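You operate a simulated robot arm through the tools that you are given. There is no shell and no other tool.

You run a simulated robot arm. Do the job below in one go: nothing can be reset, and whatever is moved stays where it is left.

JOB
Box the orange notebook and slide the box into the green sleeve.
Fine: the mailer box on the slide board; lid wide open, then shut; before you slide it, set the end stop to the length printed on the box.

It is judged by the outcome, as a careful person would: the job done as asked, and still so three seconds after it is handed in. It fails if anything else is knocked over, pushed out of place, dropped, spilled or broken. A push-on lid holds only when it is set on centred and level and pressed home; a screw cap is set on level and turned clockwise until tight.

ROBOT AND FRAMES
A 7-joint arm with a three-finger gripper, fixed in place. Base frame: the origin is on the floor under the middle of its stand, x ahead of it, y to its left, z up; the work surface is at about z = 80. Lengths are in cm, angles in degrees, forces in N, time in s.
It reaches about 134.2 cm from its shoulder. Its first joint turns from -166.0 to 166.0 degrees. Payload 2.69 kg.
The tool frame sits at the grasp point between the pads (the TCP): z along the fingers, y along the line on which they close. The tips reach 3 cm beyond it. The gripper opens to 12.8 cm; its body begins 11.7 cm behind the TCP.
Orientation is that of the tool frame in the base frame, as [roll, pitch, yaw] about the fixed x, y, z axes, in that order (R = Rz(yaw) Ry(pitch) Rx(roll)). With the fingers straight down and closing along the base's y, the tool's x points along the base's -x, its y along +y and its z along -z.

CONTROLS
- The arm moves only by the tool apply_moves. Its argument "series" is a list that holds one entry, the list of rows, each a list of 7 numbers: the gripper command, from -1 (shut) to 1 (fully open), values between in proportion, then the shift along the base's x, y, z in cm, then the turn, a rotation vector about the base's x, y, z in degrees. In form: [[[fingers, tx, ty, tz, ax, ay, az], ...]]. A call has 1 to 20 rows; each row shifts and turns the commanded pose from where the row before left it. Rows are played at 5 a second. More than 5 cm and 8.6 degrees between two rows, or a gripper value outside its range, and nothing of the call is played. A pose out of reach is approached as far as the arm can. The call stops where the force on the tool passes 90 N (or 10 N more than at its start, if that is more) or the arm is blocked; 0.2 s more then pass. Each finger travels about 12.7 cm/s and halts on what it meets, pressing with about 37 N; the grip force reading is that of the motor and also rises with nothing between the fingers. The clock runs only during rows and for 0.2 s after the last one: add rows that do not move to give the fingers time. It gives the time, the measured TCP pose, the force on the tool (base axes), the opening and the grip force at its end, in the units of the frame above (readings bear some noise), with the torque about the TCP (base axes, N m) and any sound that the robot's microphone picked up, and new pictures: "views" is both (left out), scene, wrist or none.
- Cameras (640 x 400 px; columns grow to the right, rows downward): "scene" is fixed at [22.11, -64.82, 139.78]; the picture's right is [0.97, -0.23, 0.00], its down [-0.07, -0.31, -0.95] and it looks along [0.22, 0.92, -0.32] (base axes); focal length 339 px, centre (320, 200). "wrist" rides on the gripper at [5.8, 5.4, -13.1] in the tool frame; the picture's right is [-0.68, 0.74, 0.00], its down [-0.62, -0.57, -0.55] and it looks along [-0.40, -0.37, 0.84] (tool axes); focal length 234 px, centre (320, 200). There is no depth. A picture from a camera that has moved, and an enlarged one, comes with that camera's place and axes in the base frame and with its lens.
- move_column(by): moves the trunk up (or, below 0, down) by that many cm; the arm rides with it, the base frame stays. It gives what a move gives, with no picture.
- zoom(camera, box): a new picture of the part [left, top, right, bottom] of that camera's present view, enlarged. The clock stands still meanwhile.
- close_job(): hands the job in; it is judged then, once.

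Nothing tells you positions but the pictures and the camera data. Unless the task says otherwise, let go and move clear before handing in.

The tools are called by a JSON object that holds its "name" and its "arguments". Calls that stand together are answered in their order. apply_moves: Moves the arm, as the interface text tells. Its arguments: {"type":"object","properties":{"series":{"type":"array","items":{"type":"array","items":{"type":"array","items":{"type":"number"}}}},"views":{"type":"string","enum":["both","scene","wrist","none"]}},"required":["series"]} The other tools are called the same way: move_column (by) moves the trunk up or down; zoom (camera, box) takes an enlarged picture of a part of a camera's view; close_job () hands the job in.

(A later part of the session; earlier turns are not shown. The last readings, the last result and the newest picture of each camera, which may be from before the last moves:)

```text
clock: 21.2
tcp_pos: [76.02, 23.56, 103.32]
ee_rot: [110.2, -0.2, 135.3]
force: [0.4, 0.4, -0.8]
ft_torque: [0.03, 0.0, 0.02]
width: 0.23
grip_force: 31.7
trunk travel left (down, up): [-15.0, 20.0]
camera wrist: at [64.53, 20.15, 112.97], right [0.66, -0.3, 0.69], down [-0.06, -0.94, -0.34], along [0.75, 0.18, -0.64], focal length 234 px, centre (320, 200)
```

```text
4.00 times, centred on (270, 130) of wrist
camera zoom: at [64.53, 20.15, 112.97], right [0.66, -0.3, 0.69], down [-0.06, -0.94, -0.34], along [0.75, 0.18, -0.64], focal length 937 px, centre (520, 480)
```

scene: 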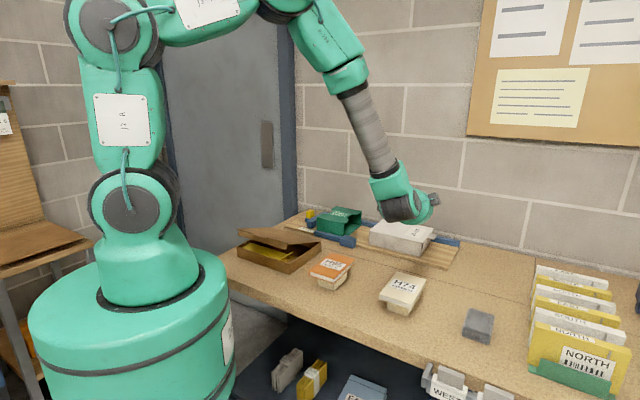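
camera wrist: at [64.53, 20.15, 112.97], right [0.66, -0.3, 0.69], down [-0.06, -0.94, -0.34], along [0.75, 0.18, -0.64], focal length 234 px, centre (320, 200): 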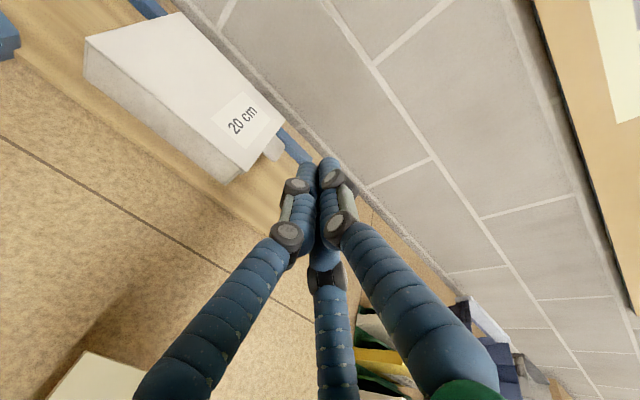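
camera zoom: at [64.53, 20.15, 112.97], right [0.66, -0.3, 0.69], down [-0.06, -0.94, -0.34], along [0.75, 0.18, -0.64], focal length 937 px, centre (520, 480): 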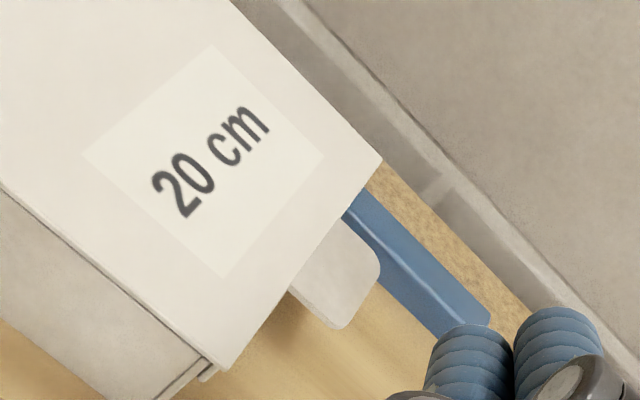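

The tab spans u ≈ 35.6–38.4 and v ≈ 86–90.4. I'll move beyond its right side, tilting 5° more to clear the cream notebook, then descend beside it with the fingers closed.

{"name": "apply_moves", "arguments": {"series": [[[-1, 3.4, 1.68, 0, -3.56, 3.51, 0], [-1, 3.4, 1.68, 0, 0, 0, 0], [-1, 3.4, 1.68, 0, 0, 0, 0], [-1, 3.4, 1.68, 0, 0, 0, 0], [-1, 0, 0, -4.5, 0, 0, 0], [-1, 0, 0, -4.5, 0, 0, 0], [-1, 0, 0, -4, 0, 0, 0], [-1, 0, 0, 0, 0, 0, 0]]], "views": "both"}}

{"name": "zoom", "arguments": {"camera": "scene", "box": [360, 180, 500, 320]}}

{"name": "zoom", "arguments": {"camera": "wrist", "box": [160, 50, 360, 200]}}

```text
clock: 23.0
tcp_pos: [89.55, 30.27, 90.38]
ee_rot: [115.1, -0.1, 135.3]
force: [-0.7, 1.1, -1.2]
ft_torque: [0.02, -0.05, 0.02]
width: 0.21
grip_force: 31.3
trunk travel left (down, up): [-15.0, 20.0]
camera wrist: at [78.74, 27.57, 100.82], right [0.7, -0.25, 0.67], down [-0.08, -0.96, -0.28], along [0.71, 0.14, -0.69], focal length 234 px, centre (320, 200)
```

scene: 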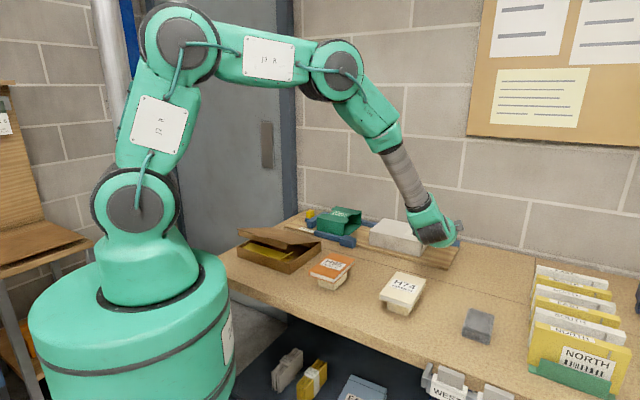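
wrist: 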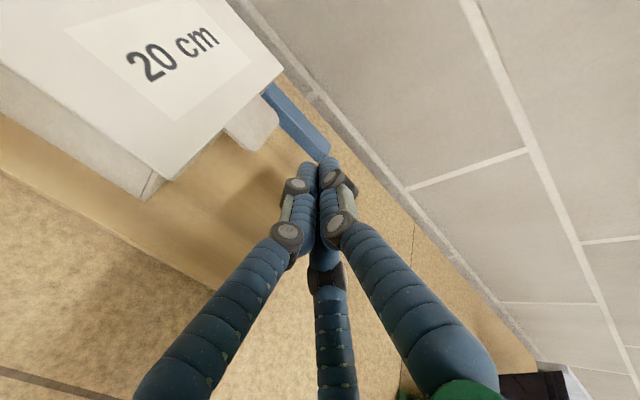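

```text
2.86 times, centred on (430, 250) of scene
camera zoom: at [22.11, -64.82, 139.78], right [0.97, -0.23, 0.0], down [-0.07, -0.31, -0.95], along [0.22, 0.92, -0.32], focal length 968 px, centre (6, 57)
```

zoom: 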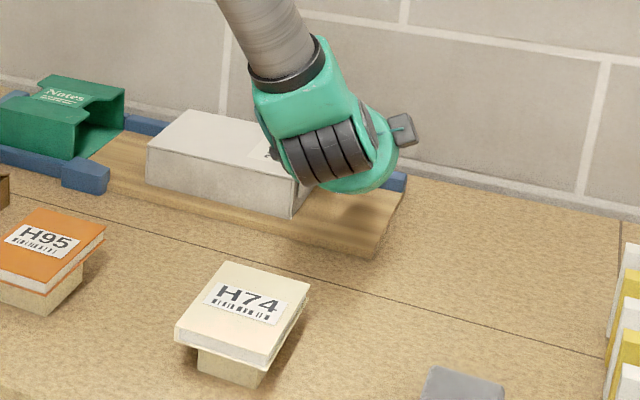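

```text
2.67 times, centred on (260, 125) of wrist
camera zoom: at [78.74, 27.57, 100.82], right [0.7, -0.25, 0.67], down [-0.08, -0.96, -0.28], along [0.71, 0.14, -0.69], focal length 624 px, centre (480, 400)
```

zoom: 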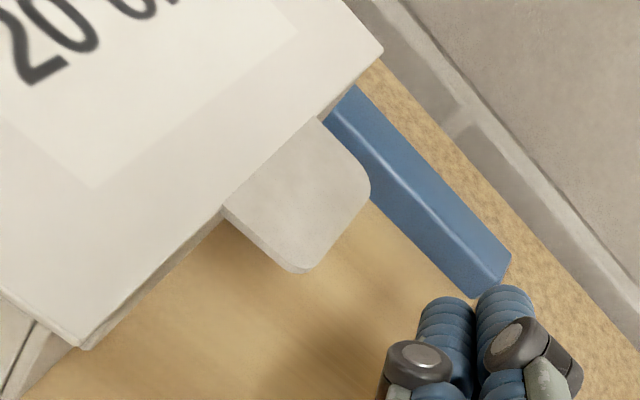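

The wrist is well clear of everything. I'll flatten the tilt to 15°, lower to tab-underside height, and look before sliding under the tab.

{"name": "apply_moves", "arguments": {"series": [[[-1, 0.25, 0.25, -1.9, 3.56, -3.51, 0], [-1, 0.24, 0.25, -1.9, 3.56, -3.51, 0], [-1, 0, 0, -1.9, 0, 0, 0], [-1, -1, 0.98, 0, 0, 0, 0], [-1, 0, 0, 0, 0, 0, 0]]], "views": "both"}}

{"name": "zoom", "arguments": {"camera": "wrist", "box": [160, 50, 360, 200]}}

{"name": "zoom", "arguments": {"camera": "scene", "box": [380, 190, 480, 280]}}

```text
clock: 24.2
tcp_pos: [89.02, 31.78, 84.67]
ee_rot: [105.1, -0.1, 135.4]
force: [-0.1, -0.4, 0.2]
ft_torque: [-0.03, 0.01, -0.01]
width: 0.23
grip_force: 31.3
trunk travel left (down, up): [-15.0, 20.0]
camera wrist: at [77.0, 27.81, 93.26], right [0.62, -0.34, 0.71], down [-0.04, -0.91, -0.4], along [0.79, 0.22, -0.58], focal length 234 px, centre (320, 200)
```

scene: 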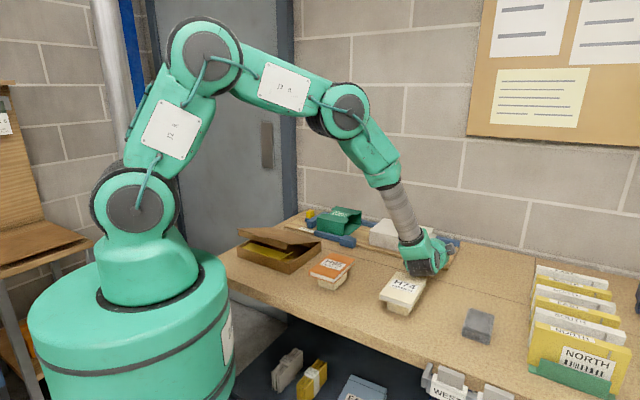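
wrist: 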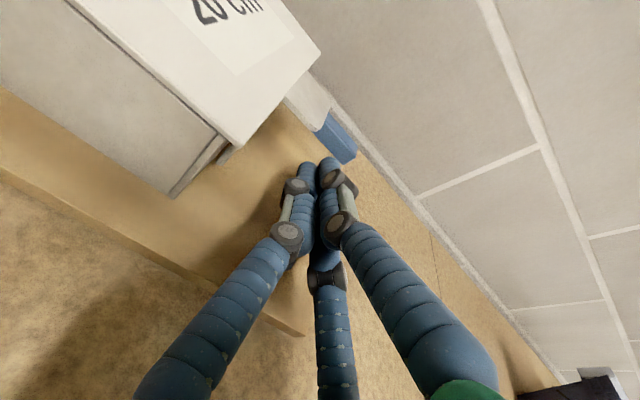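

```text
2.67 times, centred on (260, 125) of wrist
camera zoom: at [77.0, 27.81, 93.26], right [0.62, -0.34, 0.71], down [-0.04, -0.91, -0.4], along [0.79, 0.22, -0.58], focal length 624 px, centre (480, 400)
```

zoom: 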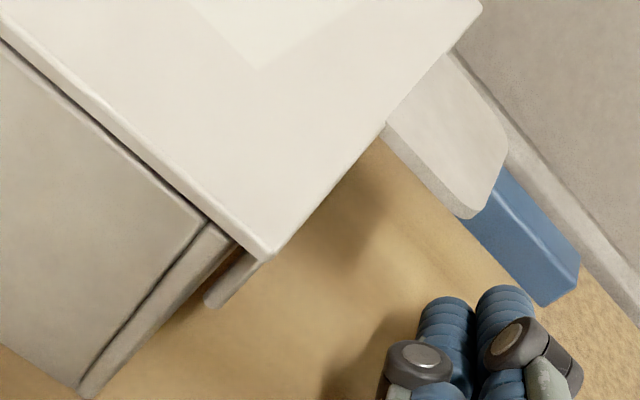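

```text
4.44 times, centred on (430, 235) of scene
camera zoom: at [22.11, -64.82, 139.78], right [0.97, -0.23, 0.0], down [-0.07, -0.31, -0.95], along [0.22, 0.92, -0.32], focal length 1506 px, centre (-169, 44)
```

zoom: 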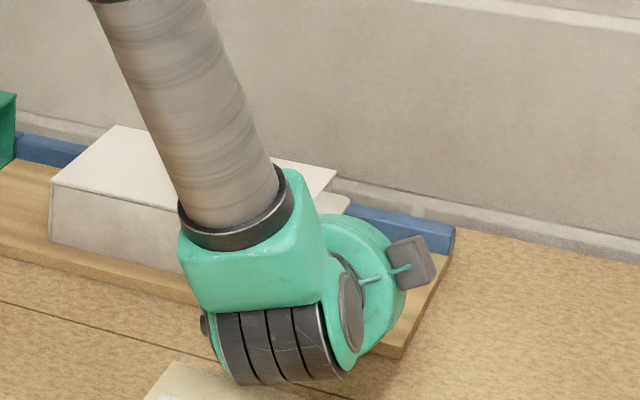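

The fingertips are just below tab height. I'll slide under the tab in small steps.

{"name": "apply_moves", "arguments": {"series": [[[-1, -0.387, 0.382, 0, 0, 0, 0], [-1, -0.387, 0.382, 0, 0, 0, 0], [-1, -0.387, 0.382, 0, 0, 0, 0], [-1, -0.387, 0.382, 0, 0, 0, 0], [-1, -0.387, 0.382, 0, 0, 0, 0], [-1, -0.387, 0.382, 0, 0, 0, 0], [-1, 0, 0, 0, 0, 0, 0]]], "views": "wrist"}}

{"name": "zoom", "arguments": {"camera": "wrist", "box": [160, 50, 360, 200]}}

```text
clock: 25.8
tcp_pos: [86.74, 34.1, 84.79]
ee_rot: [105.2, -0.1, 135.4]
force: [0.9, -0.6, 0.2]
ft_torque: [0.01, -0.01, 0.04]
width: 0.21
grip_force: 31.4
trunk travel left (down, up): [-15.0, 20.0]
camera wrist: at [74.64, 30.09, 93.39], right [0.62, -0.34, 0.71], down [-0.04, -0.91, -0.4], along [0.79, 0.22, -0.58], focal length 234 px, centre (320, 200)
```

wrist: 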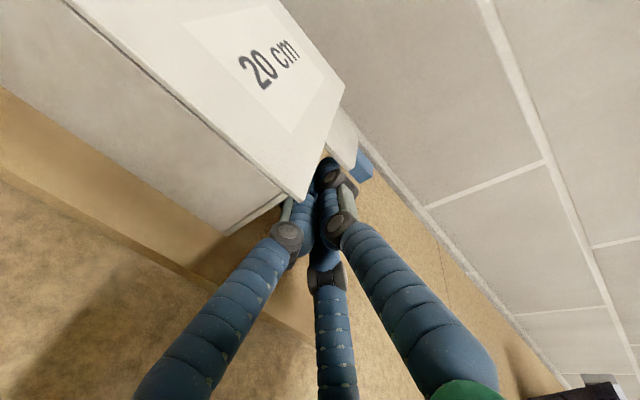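

```text
2.67 times, centred on (260, 125) of wrist
camera zoom: at [74.64, 30.09, 93.39], right [0.62, -0.34, 0.71], down [-0.04, -0.91, -0.4], along [0.79, 0.22, -0.58], focal length 624 px, centre (480, 400)
```

zoom: 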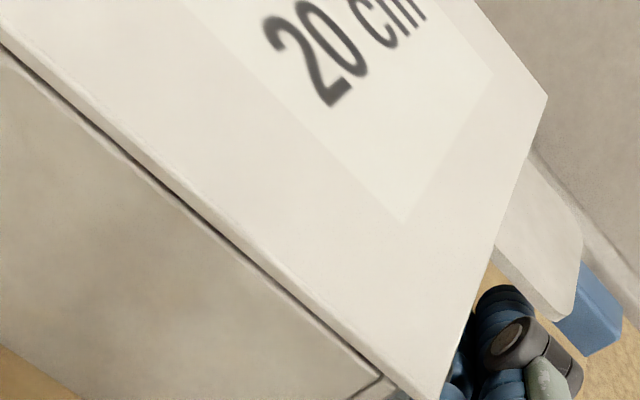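

{"name": "apply_moves", "arguments": {"series": [[[-1, 0, 0, 0.5, 0, 0, 0], [-1, 0, 0, 0.5, 0, 0, 0], [-1, 0, 0, 0.5, 0, 0, 0], [-1, 0, 0, 0.5, 0, 0, 0], [-1, 0, 0, 0, 0, 0, 0]]], "views": "both"}}

{"name": "zoom", "arguments": {"camera": "scene", "box": [350, 190, 480, 280]}}

```text
clock: 27.0
tcp_pos: [86.83, 34.09, 86.81]
ee_rot: [105.1, -0.1, 135.4]
force: [0.5, 0.1, 0.0]
ft_torque: [0.0, 0.01, 0.0]
width: 0.2
grip_force: 31.3
trunk travel left (down, up): [-15.0, 20.0]
camera wrist: at [74.63, 30.1, 95.41], right [0.62, -0.34, 0.71], down [-0.04, -0.91, -0.4], along [0.79, 0.22, -0.58], focal length 234 px, centre (320, 200)
```

scene: 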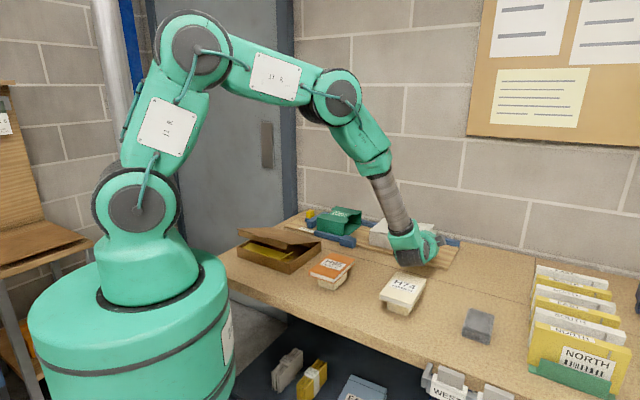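
wrist: 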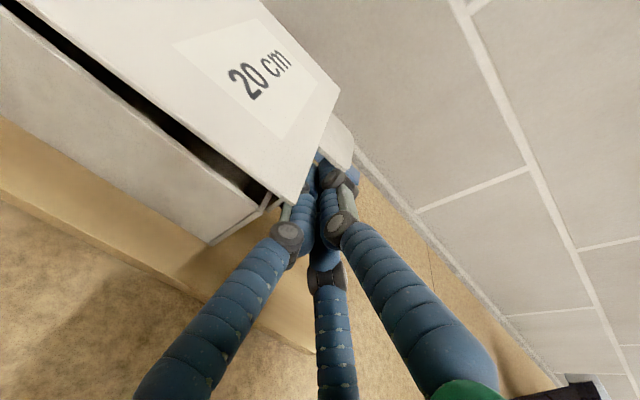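

```text
4.44 times, centred on (415, 235) of scene
camera zoom: at [22.11, -64.82, 139.78], right [0.97, -0.23, 0.0], down [-0.07, -0.31, -0.95], along [0.22, 0.92, -0.32], focal length 1506 px, centre (-102, 44)
```

zoom: 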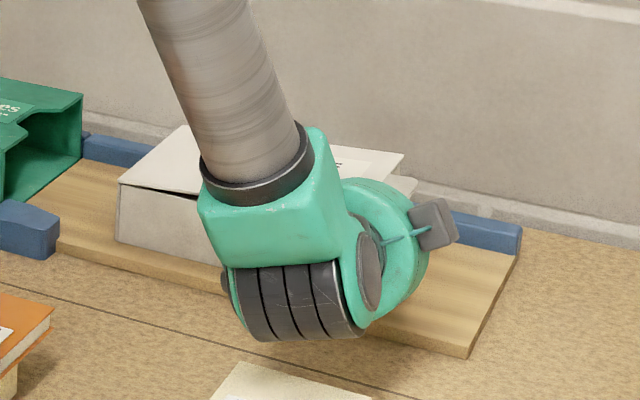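

The lid is lifting off the box cleanly. I'll follow the hinge arc upward in steps.

{"name": "apply_moves", "arguments": {"series": [[[-1, -0.285, 0.281, 1.025, 0, 0, 0], [-1, -0.285, 0.281, 1.025, 0, 0, 0], [-1, -0.285, 0.281, 1.025, 0, 0, 0], [-1, -0.285, 0.281, 1.025, 0, 0, 0], [-1, -0.463, 0.456, 0.9, 0, 0, 0], [-1, -0.463, 0.456, 0.9, 0, 0, 0], [-1, -0.463, 0.456, 0.9, 0, 0, 0], [-1, -0.463, 0.456, 0.9, 0, 0, 0], [-1, -0.463, 0.456, 0.9, 0, 0, 0], [-1, 0, 0, 0, 0, 0, 0]]], "views": "both"}}

{"name": "zoom", "arguments": {"camera": "scene", "box": [340, 160, 480, 280]}}

```text
clock: 29.2
tcp_pos: [83.35, 37.59, 95.27]
ee_rot: [105.1, -0.2, 135.3]
force: [0.6, 1.1, 0.3]
ft_torque: [0.02, -0.02, 0.02]
width: 0.2
grip_force: 31.7
trunk travel left (down, up): [-15.0, 20.0]
camera wrist: at [71.28, 33.52, 103.97], right [0.62, -0.34, 0.71], down [-0.04, -0.91, -0.4], along [0.79, 0.22, -0.58], focal length 234 px, centre (320, 200)
```

scene: 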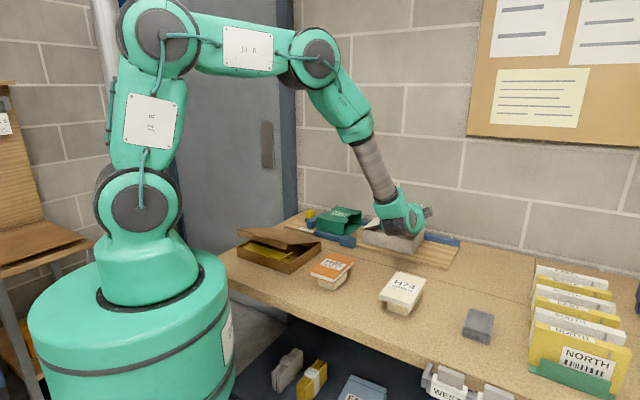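
wrist: 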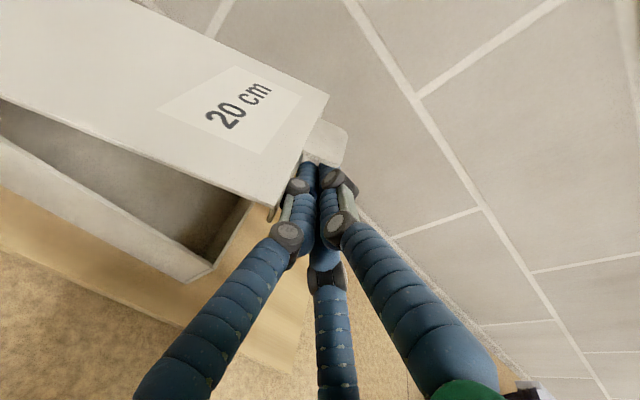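

```text
3.33 times, centred on (410, 220) of scene
camera zoom: at [22.11, -64.82, 139.78], right [0.97, -0.23, 0.0], down [-0.07, -0.31, -0.95], along [0.22, 0.92, -0.32], focal length 1129 px, centre (20, 133)
```

zoom: 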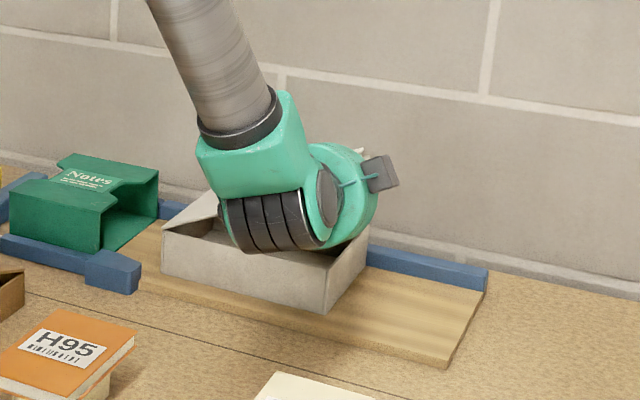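

{"name": "zoom", "arguments": {"camera": "wrist", "box": [220, 100, 380, 250]}}

{"name": "zoom", "arguments": {"camera": "wrist", "box": [0, 80, 300, 290]}}

```text
2.67 times, centred on (300, 175) of wrist
camera zoom: at [71.28, 33.52, 103.97], right [0.62, -0.34, 0.71], down [-0.04, -0.91, -0.4], along [0.79, 0.22, -0.58], focal length 624 px, centre (373, 267)
```

zoom: 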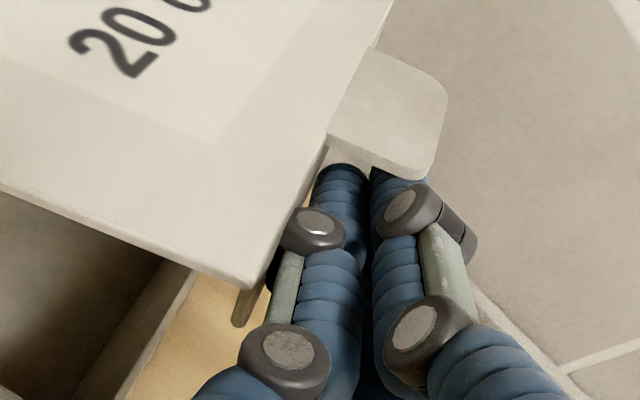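

```text
1.90 times, centred on (150, 185) of wrist
camera zoom: at [71.28, 33.52, 103.97], right [0.62, -0.34, 0.71], down [-0.04, -0.91, -0.4], along [0.79, 0.22, -0.58], focal length 446 px, centre (644, 229)
```

zoom: 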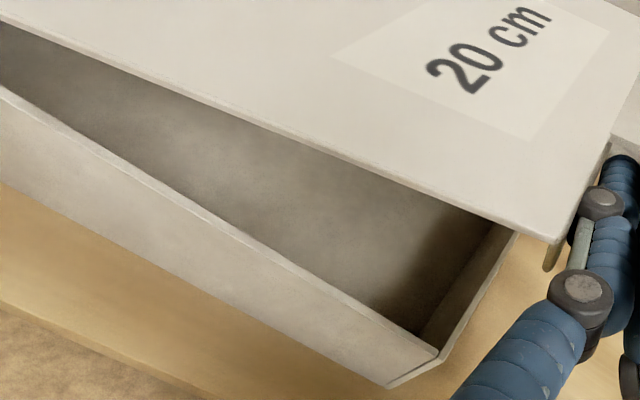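

A flap hangs from the lid's end, and my fingers sit in the corner between it and the tab. The box has slid about 2.6 cm along the board, which is harmless since that is its slide path. I'll continue the arc with the hinge position corrected.

{"name": "apply_moves", "arguments": {"series": [[[-1, -0.028, 0.028, 0.815, 0, 0, 0], [-1, -0.028, 0.028, 0.815, 0, 0, 0], [-1, -0.47, 0.463, 1.0, 0, 0, 0], [-1, -0.47, 0.463, 1.0, 0, 0, 0], [-1, -0.47, 0.463, 1.0, 0, 0, 0], [-1, -0.47, 0.463, 1.0, 0, 0, 0], [-1, -0.47, 0.463, 1.0, 0, 0, 0], [-1, 0, 0, 0, 0, 0, 0]]], "views": "both"}}

{"name": "zoom", "arguments": {"camera": "scene", "box": [340, 140, 480, 280]}}

```text
clock: 31.0
tcp_pos: [80.89, 39.96, 101.88]
ee_rot: [105.1, -0.1, 135.4]
force: [-0.7, 0.3, 0.4]
ft_torque: [-0.02, 0.03, 0.0]
width: 0.21
grip_force: 31.8
trunk travel left (down, up): [-15.0, 20.0]
camera wrist: at [68.82, 35.9, 110.55], right [0.62, -0.34, 0.71], down [-0.04, -0.91, -0.4], along [0.79, 0.22, -0.58], focal length 234 px, centre (320, 200)
```

scene: 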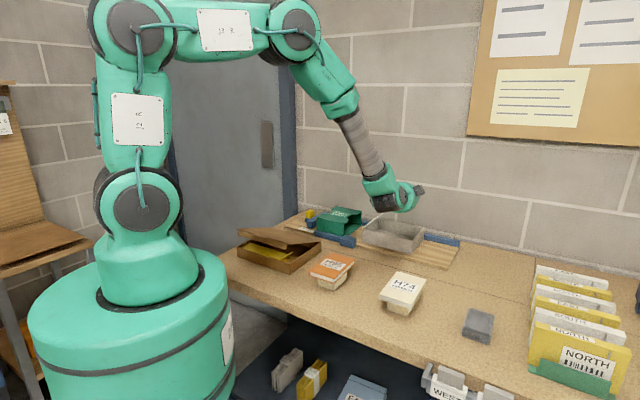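
wrist: 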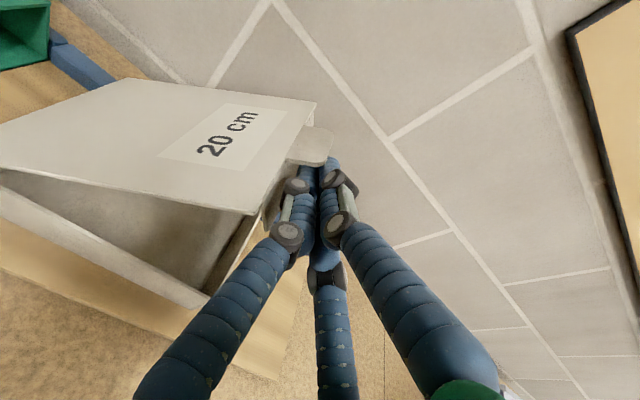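

```text
2.86 times, centred on (410, 210) of scene
camera zoom: at [22.11, -64.82, 139.78], right [0.97, -0.23, 0.0], down [-0.07, -0.31, -0.95], along [0.22, 0.92, -0.32], focal length 968 px, centre (63, 171)
```

zoom: 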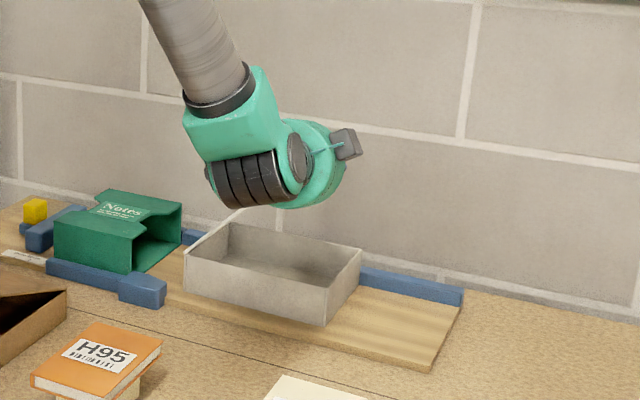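

{"name": "apply_moves", "arguments": {"series": [[[-1, -0.651, 0.642, 0.8, 0, 0, 0], [-1, -0.651, 0.642, 0.8, 0, 0, 0], [-1, -0.651, 0.642, 0.8, 0, 0, 0], [-1, -0.651, 0.642, 0.8, 0, 0, 0], [-1, -0.651, 0.642, 0.8, 0, 0, 0], [-1, -0.723, 0.713, 0.5, 0, 0, 0], [-1, -0.723, 0.713, 0.5, 0, 0, 0], [-1, -0.723, 0.713, 0.5, 0, 0, 0], [-1, -0.723, 0.713, 0.5, 0, 0, 0], [-1, -0.723, 0.713, 0.5, 0, 0, 0], [-1, 0, 0, 0, 0, 0, 0]]], "views": "both"}}

{"name": "zoom", "arguments": {"camera": "scene", "box": [320, 130, 480, 280]}}

```text
clock: 33.4
tcp_pos: [73.94, 46.5, 108.41]
ee_rot: [105.1, -0.1, 135.4]
force: [0.5, -0.2, 0.6]
ft_torque: [0.0, -0.01, -0.01]
width: 0.23
grip_force: 32.0
trunk travel left (down, up): [-15.0, 20.0]
camera wrist: at [61.97, 42.63, 117.02], right [0.62, -0.34, 0.71], down [-0.04, -0.91, -0.4], along [0.79, 0.22, -0.58], focal length 234 px, centre (320, 200)
```

scene: 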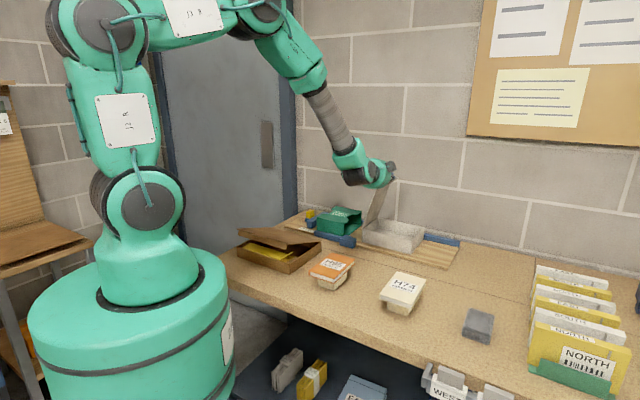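
wrist: 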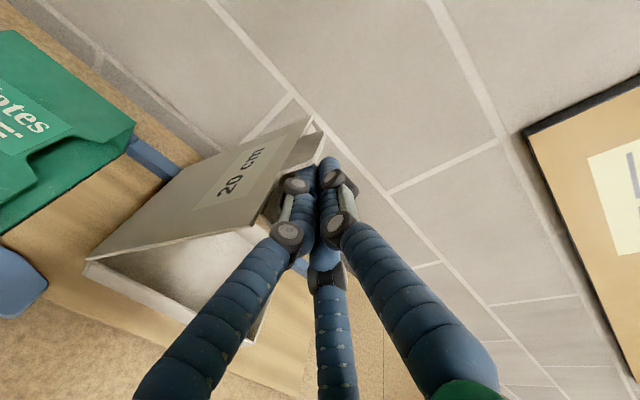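

```text
2.67 times, centred on (400, 205) of scene
camera zoom: at [22.11, -64.82, 139.78], right [0.97, -0.23, 0.0], down [-0.07, -0.31, -0.95], along [0.22, 0.92, -0.32], focal length 903 px, centre (107, 187)
```

zoom: 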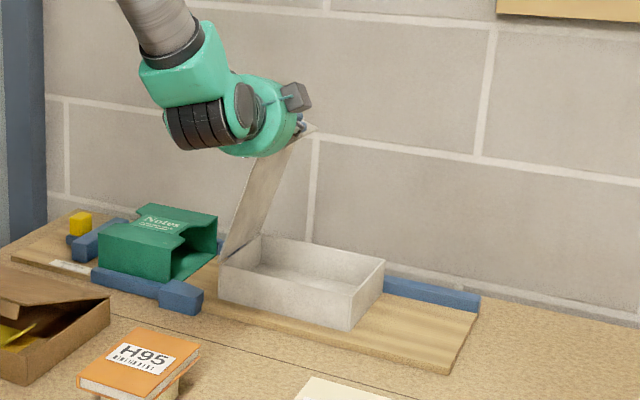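

{"name": "apply_moves", "arguments": {"series": [[[-1, -0.795, 0.783, 0.24, 0, 0, 0], [-1, -0.795, 0.783, 0.24, 0, 0, 0], [-1, -0.795, 0.783, 0.24, 0, 0, 0], [-1, -0.795, 0.783, 0.24, 0, 0, 0], [-1, -0.795, 0.783, 0.24, 0, 0, 0], [-1, -0.82, 0.81, -0.06, 0, 0, 0], [-1, -0.82, 0.81, -0.06, 0, 0, 0], [-1, -0.82, 0.81, -0.06, 0, 0, 0], [-1, -0.82, 0.81, -0.06, 0, 0, 0], [-1, 0, 0, 0, 0, 0, 0]]], "views": "both"}}

{"name": "zoom", "arguments": {"camera": "scene", "box": [300, 130, 460, 280]}}

```text
clock: 35.6
tcp_pos: [66.72, 53.52, 109.43]
ee_rot: [105.1, -0.1, 135.7]
force: [0.8, 0.2, -0.4]
ft_torque: [-0.02, -0.02, -0.05]
width: 0.21
grip_force: 31.2
trunk travel left (down, up): [-15.0, 20.0]
camera wrist: at [54.7, 49.52, 118.17], right [0.62, -0.34, 0.71], down [-0.03, -0.91, -0.4], along [0.78, 0.23, -0.58], focal length 234 px, centre (320, 200)
```

scene: 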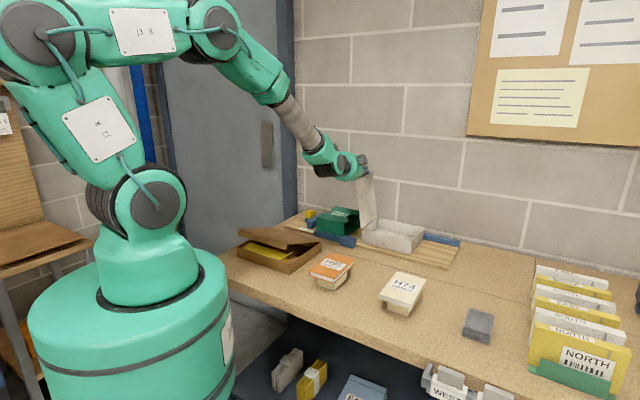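
wrist: 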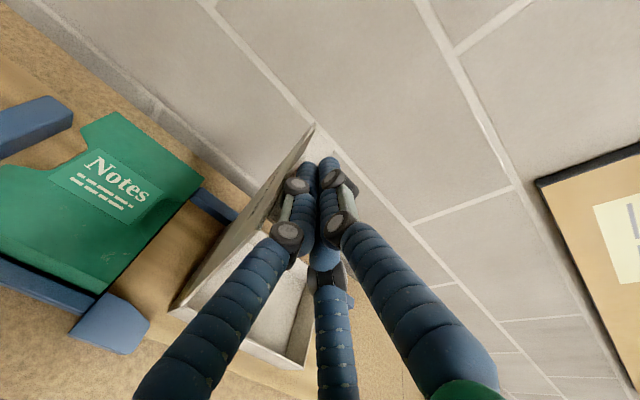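

```text
2.67 times, centred on (380, 205) of scene
camera zoom: at [22.11, -64.82, 139.78], right [0.97, -0.23, 0.0], down [-0.07, -0.31, -0.95], along [0.22, 0.92, -0.32], focal length 903 px, centre (160, 187)
```

zoom: 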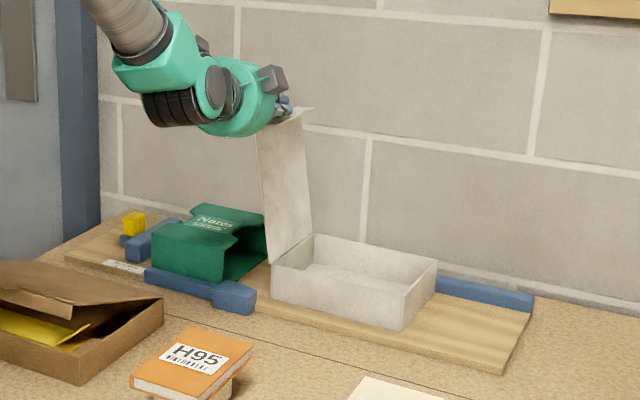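

{"name": "apply_moves", "arguments": {"series": [[[-1, -0.73, 0.72, -0.22, 0, 0, 0], [-1, -0.73, 0.72, -0.22, 0, 0, 0], [-1, -0.73, 0.72, -0.22, 0, 0, 0], [-1, -0.73, 0.72, -0.22, 0, 0, 0], [-1, -0.73, 0.72, -0.22, 0, 0, 0], [-1, 0, 0, 0, 0, 0, 0]]], "views": "both"}}

{"name": "zoom", "arguments": {"camera": "scene", "box": [300, 130, 460, 280]}}

```text
clock: 37.0
tcp_pos: [66.2, 54.17, 109.35]
ee_rot: [105.3, -0.3, 136.2]
force: [0.2, 0.6, -0.5]
ft_torque: [-0.02, 0.02, 0.0]
width: 0.22
grip_force: 31.6
out of reach, approached as far as the arm can: row 1, 2, 3, 4, 5
trunk travel left (down, up): [-15.0, 20.0]
camera wrist: at [54.25, 50.05, 118.05], right [0.63, -0.33, 0.71], down [-0.03, -0.91, -0.4], along [0.78, 0.23, -0.58], focal length 234 px, centre (320, 200)
```

scene: 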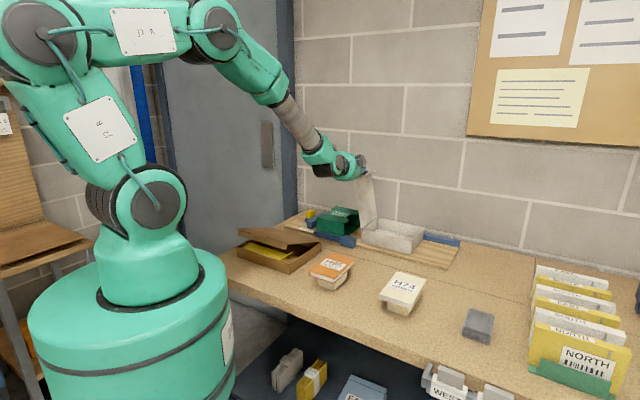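
wrist: 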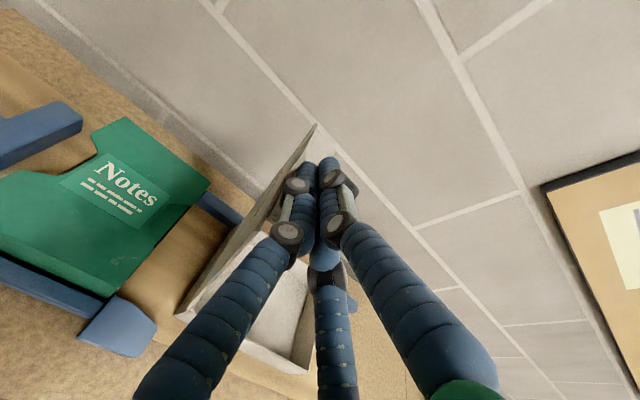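

```text
2.67 times, centred on (380, 205) of scene
camera zoom: at [22.11, -64.82, 139.78], right [0.97, -0.23, 0.0], down [-0.07, -0.31, -0.95], along [0.22, 0.92, -0.32], focal length 903 px, centre (160, 187)
```

zoom: 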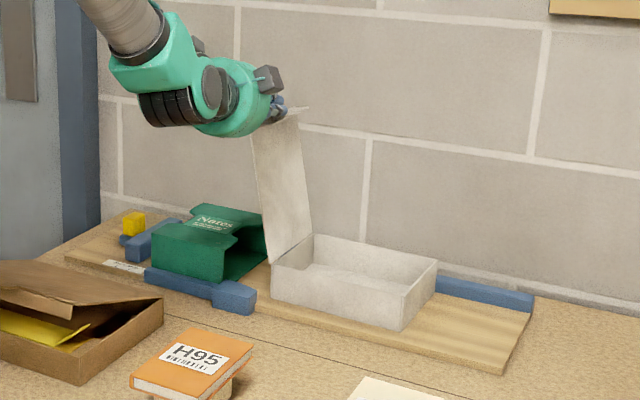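

The lid is past vertical, but a joint limit stopped me there. I'll yaw the tool slightly and continue pushing the lid further open.

{"name": "apply_moves", "arguments": {"series": [[[-1, -0.36, 0.35, -0.1, 0, 0, 6], [-1, -0.36, 0.35, -0.1, 0, 0, 6], [-1, -0.5, 0.49, -0.15, 0, 0, 6], [-1, -0.6, 0.59, -0.2, 0, 0, 6], [-1, 0, 0, 0, 0, 0, 0]]], "views": "both"}}

{"name": "zoom", "arguments": {"camera": "scene", "box": [300, 130, 460, 280]}}

```text
clock: 38.2
tcp_pos: [64.54, 56.0, 108.63]
ee_rot: [105.1, 0.0, 159.5]
force: [0.2, -0.3, -0.6]
ft_torque: [-0.02, 0.01, 0.02]
width: 0.21
grip_force: 31.9
trunk travel left (down, up): [-15.0, 20.0]
camera wrist: at [55.09, 47.47, 117.38], right [0.7, -0.06, 0.71], down [0.34, -0.85, -0.4], along [0.63, 0.52, -0.58], focal length 234 px, centre (320, 200)
```

scene: 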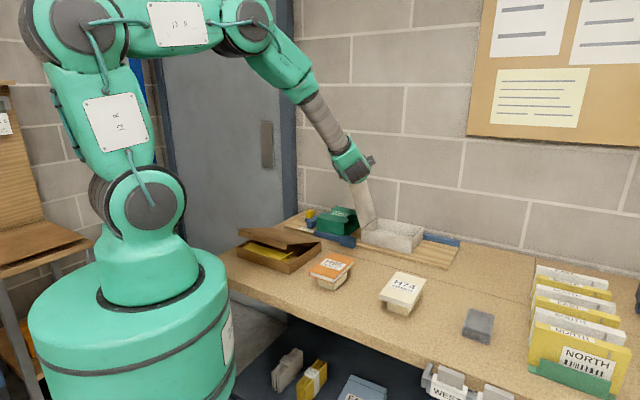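
wrist: 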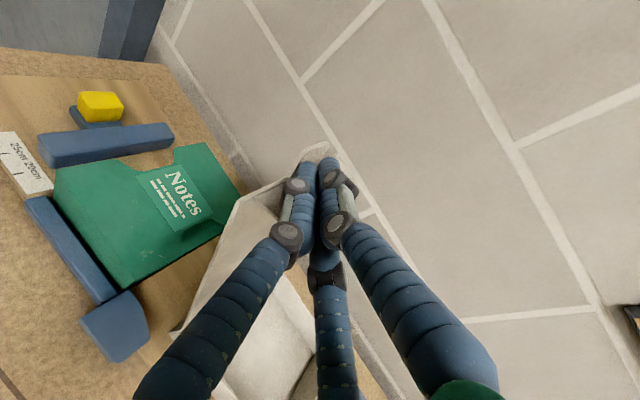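

```text
2.67 times, centred on (380, 205) of scene
camera zoom: at [22.11, -64.82, 139.78], right [0.97, -0.23, 0.0], down [-0.07, -0.31, -0.95], along [0.22, 0.92, -0.32], focal length 903 px, centre (160, 187)
```

zoom: 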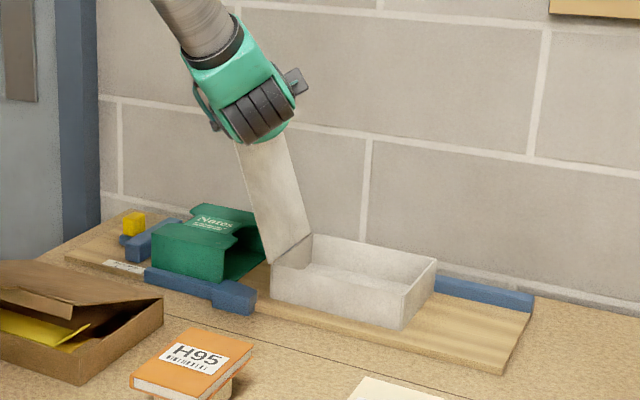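

{"name": "apply_moves", "arguments": {"series": [[[-1, -0.64, 0.63, -0.4, 0, 0, 0], [-1, -0.64, 0.63, -0.4, 0, 0, 0], [-1, -0.64, 0.63, -0.45, 0, 0, 0], [-1, -0.64, 0.63, -0.5, 0, 0, 0], [-1, -0.64, 0.63, -0.5, 0, 0, 0], [-1, 0, 0, 0, 0, 0, 0]]], "views": "both"}}

{"name": "zoom", "arguments": {"camera": "scene", "box": [300, 130, 460, 280]}}

```text
clock: 39.6
tcp_pos: [61.23, 59.15, 106.49]
ee_rot: [105.2, -0.1, 159.5]
force: [-0.3, -0.6, 0.7]
ft_torque: [0.01, 0.02, 0.02]
width: 0.22
grip_force: 31.5
trunk travel left (down, up): [-15.0, 20.0]
camera wrist: at [51.76, 50.62, 115.16], right [0.7, -0.06, 0.71], down [0.34, -0.85, -0.4], along [0.63, 0.52, -0.58], focal length 234 px, centre (320, 200)
```

scene: 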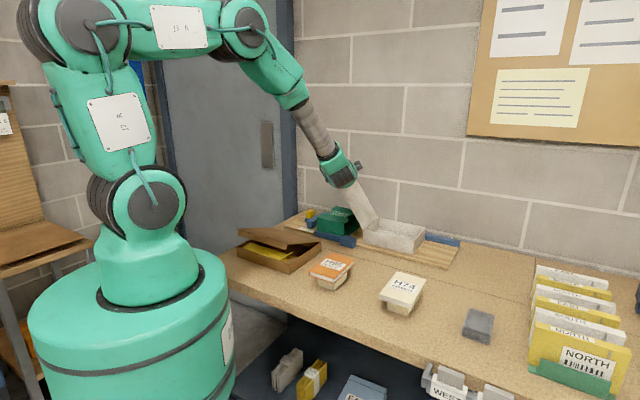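
wrist: 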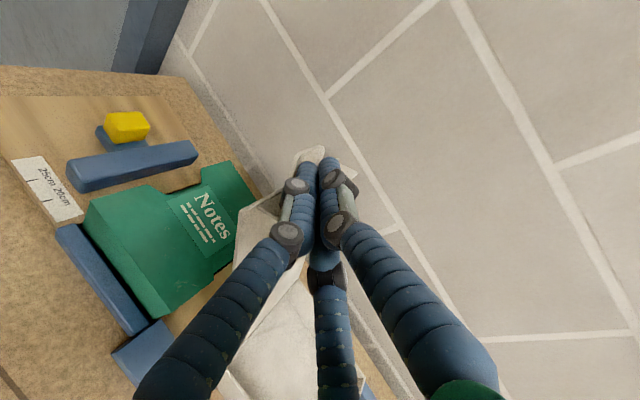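

```text
2.67 times, centred on (380, 205) of scene
camera zoom: at [22.11, -64.82, 139.78], right [0.97, -0.23, 0.0], down [-0.07, -0.31, -0.95], along [0.22, 0.92, -0.32], focal length 903 px, centre (160, 187)
```

zoom: 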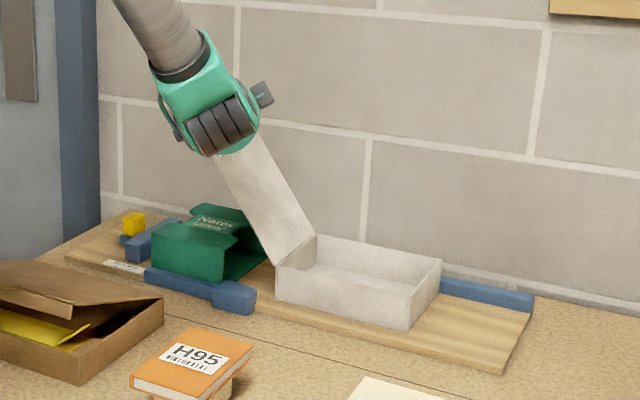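

The lid is well open (about 125°). I'll ease off along the lid normal, then withdraw and check that it stays.

{"name": "apply_moves", "arguments": {"series": [[[-1, 0.4, -0.39, 0.4, 0, 0, 0], [-1, 0.6, -0.58, 0.6, 0, 0, 0], [-1, 0.6, -0.58, 0.6, 0, 0, 0], [-1, -0.3, -1.5, 2.0, 0, 0, 0], [-1, -0.6, -2.2, 3.0, 0, 0, 0], [-1, -0.6, -2.2, 3.0, 0, 0, 0], [-1, 0, 0, 0, 0, 0, 0]]], "views": "both"}}

{"name": "zoom", "arguments": {"camera": "scene", "box": [300, 130, 460, 280]}}

```text
clock: 41.2
tcp_pos: [61.4, 51.49, 116.32]
ee_rot: [105.1, -0.1, 159.4]
force: [-0.4, 0.0, -0.4]
ft_torque: [-0.04, 0.02, -0.02]
width: 0.19
grip_force: 31.1
trunk travel left (down, up): [-15.0, 20.0]
camera wrist: at [51.94, 42.99, 124.91], right [0.7, -0.06, 0.71], down [0.34, -0.85, -0.4], along [0.63, 0.52, -0.58], focal length 234 px, centre (320, 200)
```

scene: 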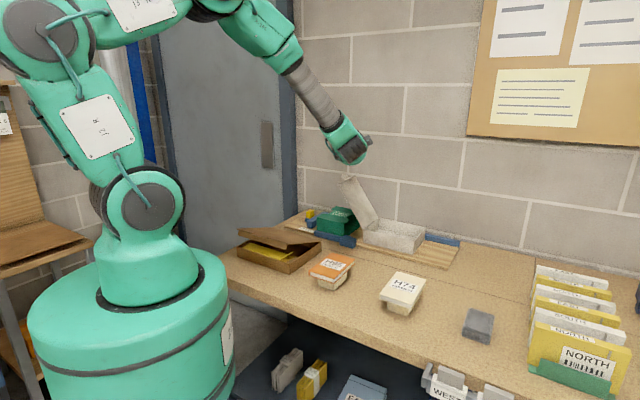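
wrist: 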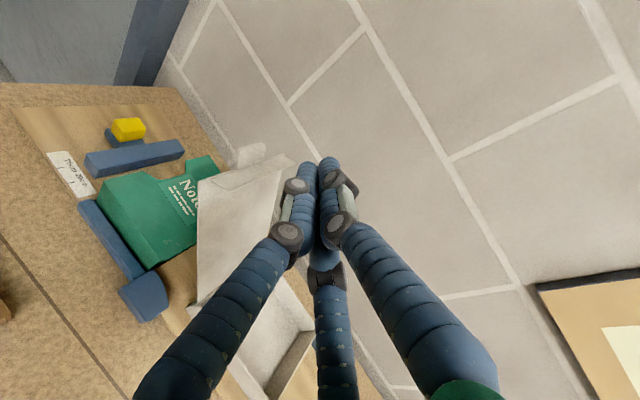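

```text
2.67 times, centred on (380, 205) of scene
camera zoom: at [22.11, -64.82, 139.78], right [0.97, -0.23, 0.0], down [-0.07, -0.31, -0.95], along [0.22, 0.92, -0.32], focal length 903 px, centre (160, 187)
```

zoom: 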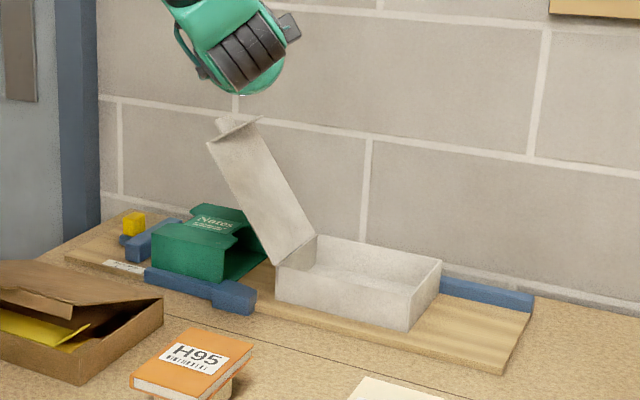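

The lid stays wide open by itself. Next is the orange notebook (around u = 15, v = 52): I'll bring the gripper back to pointing straight down above it.

{"name": "apply_moves", "arguments": {"series": [[[0, -1.6, -2.75, 0, -7.8, 2.93, 0], [0, -1.6, -2.75, 0, -7.8, 2.93, 0], [0, -1.6, -2.75, 0, -7.8, 2.93, 0], [0, -1.6, -2.75, 0, -7.8, 2.93, 0], [0, -1.6, -2.75, 0, -7.8, 2.93, 0], [0, -1.6, -2.75, 0, -7.8, 2.93, 0], [0, -1.6, -2.75, 0, -7.8, 2.93, 0], [0, -1.6, -2.75, 0, -7.8, 2.93, 0], [0, -1.6, -2.75, 0, -7.8, 2.93, 0], [0, 0, 0, 0, 0, 0, 0]]], "views": "both"}}

```text
clock: 43.4
tcp_pos: [46.8, 26.85, 116.17]
ee_rot: [-179.8, 0.0, 159.2]
force: [-0.8, 0.6, 0.2]
ft_torque: [-0.03, 0.0, 0.02]
width: 6.38
grip_force: 0.0
trunk travel left (down, up): [-15.0, 20.0]
camera wrist: at [43.39, 33.97, 129.3], right [0.89, 0.45, 0.0], down [0.38, -0.74, 0.55], along [0.25, -0.49, -0.83], focal length 234 px, centre (320, 200)
```

scene: 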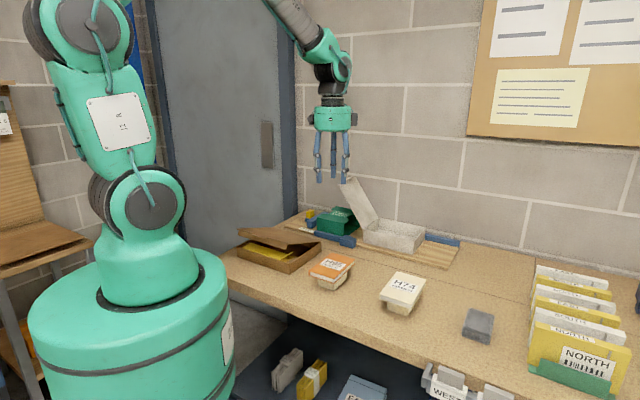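
wrist: 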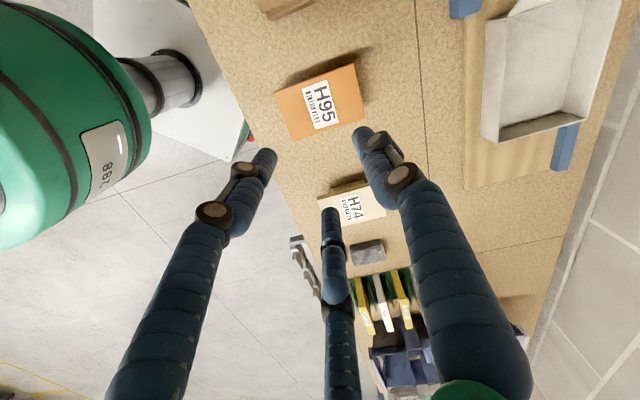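

{"name": "zoom", "arguments": {"camera": "wrist", "box": [260, 40, 400, 150]}}

{"name": "zoom", "arguments": {"camera": "scene", "box": [295, 240, 375, 300]}}

{"name": "zoom", "arguments": {"camera": "wrist", "box": [420, 0, 640, 200]}}

```text
3.64 times, centred on (330, 95) of wrist
camera zoom: at [43.39, 33.97, 129.3], right [0.89, 0.45, 0.0], down [0.38, -0.74, 0.55], along [0.25, -0.49, -0.83], focal length 852 px, centre (284, 582)
```

zoom: 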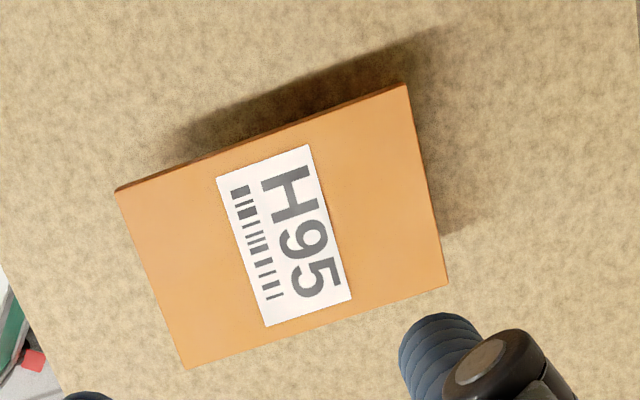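

```text
6.67 times, centred on (335, 270) of scene
camera zoom: at [22.11, -64.82, 139.78], right [0.97, -0.23, 0.0], down [-0.07, -0.31, -0.95], along [0.22, 0.92, -0.32], focal length 2258 px, centre (220, -267)
```

zoom: 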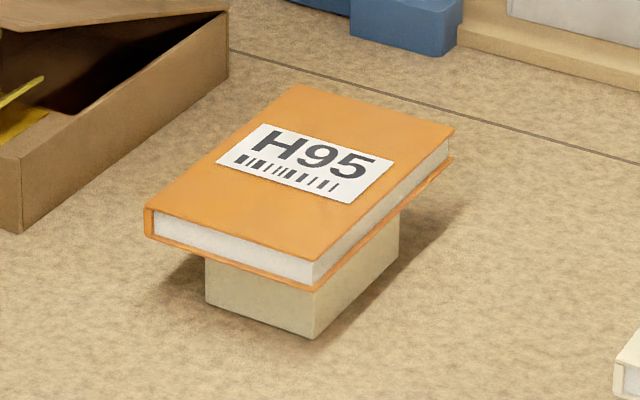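

```text
2.00 times, centred on (530, 100) of wrist
camera zoom: at [43.39, 33.97, 129.3], right [0.89, 0.45, 0.0], down [0.38, -0.74, 0.55], along [0.25, -0.49, -0.83], focal length 468 px, centre (-100, 400)
```

zoom: 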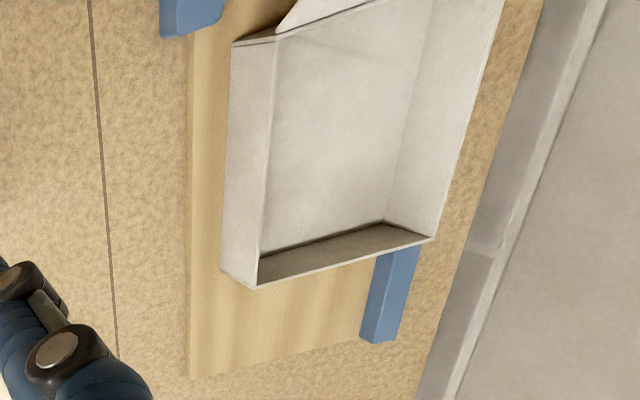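

The notebook measures about 13.7 × 9 cm, which is close to the gripper's limit across its short side. I'll open the fingers fully and measure where the tips really are.

{"name": "apply_moves", "arguments": {"series": [[[1, 0, 0, 0, 0, 0, 0], [1, 0, 0, 0, 0, 0, 0], [1, 0, 0, 0, 0, 0, 0], [1, 0, 0, 0, 0, 0, 0]]], "views": "wrist"}}

{"name": "zoom", "arguments": {"camera": "wrist", "box": [140, 60, 460, 300]}}

{"name": "zoom", "arguments": {"camera": "scene", "box": [290, 90, 380, 200]}}

```text
clock: 44.4
tcp_pos: [46.91, 26.84, 116.24]
ee_rot: [-179.9, 0.0, 159.2]
force: [-0.3, -0.5, 0.0]
ft_torque: [-0.01, 0.01, 0.01]
width: 12.82
grip_force: 0.0
trunk travel left (down, up): [-15.0, 20.0]
camera wrist: at [43.38, 33.96, 129.31], right [0.89, 0.45, 0.0], down [0.38, -0.75, 0.55], along [0.25, -0.49, -0.84], focal length 234 px, centre (320, 200)
```

wrist: 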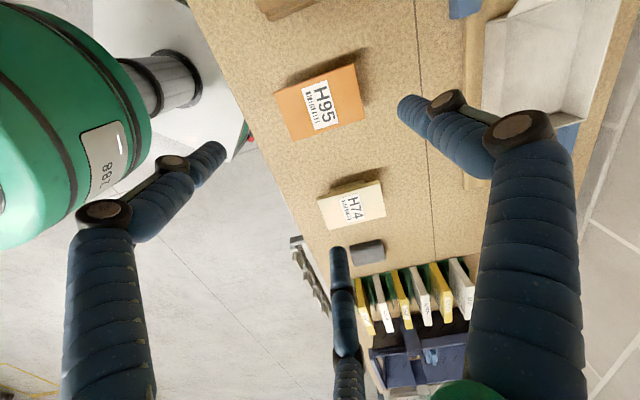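

```text
1.67 times, centred on (300, 180) of wrist
camera zoom: at [43.38, 33.96, 129.31], right [0.89, 0.45, 0.0], down [0.38, -0.75, 0.55], along [0.25, -0.49, -0.84], focal length 390 px, centre (353, 233)
```

zoom: 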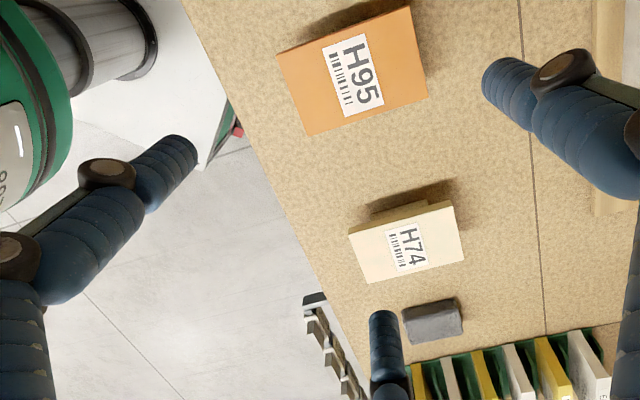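

```text
3.64 times, centred on (335, 145) of scene
camera zoom: at [22.11, -64.82, 139.78], right [0.97, -0.23, 0.0], down [-0.07, -0.31, -0.95], along [0.22, 0.92, -0.32], focal length 1232 px, centre (266, 400)
```

zoom: 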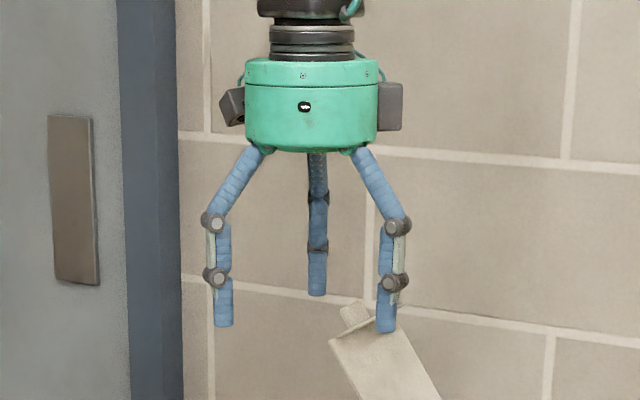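

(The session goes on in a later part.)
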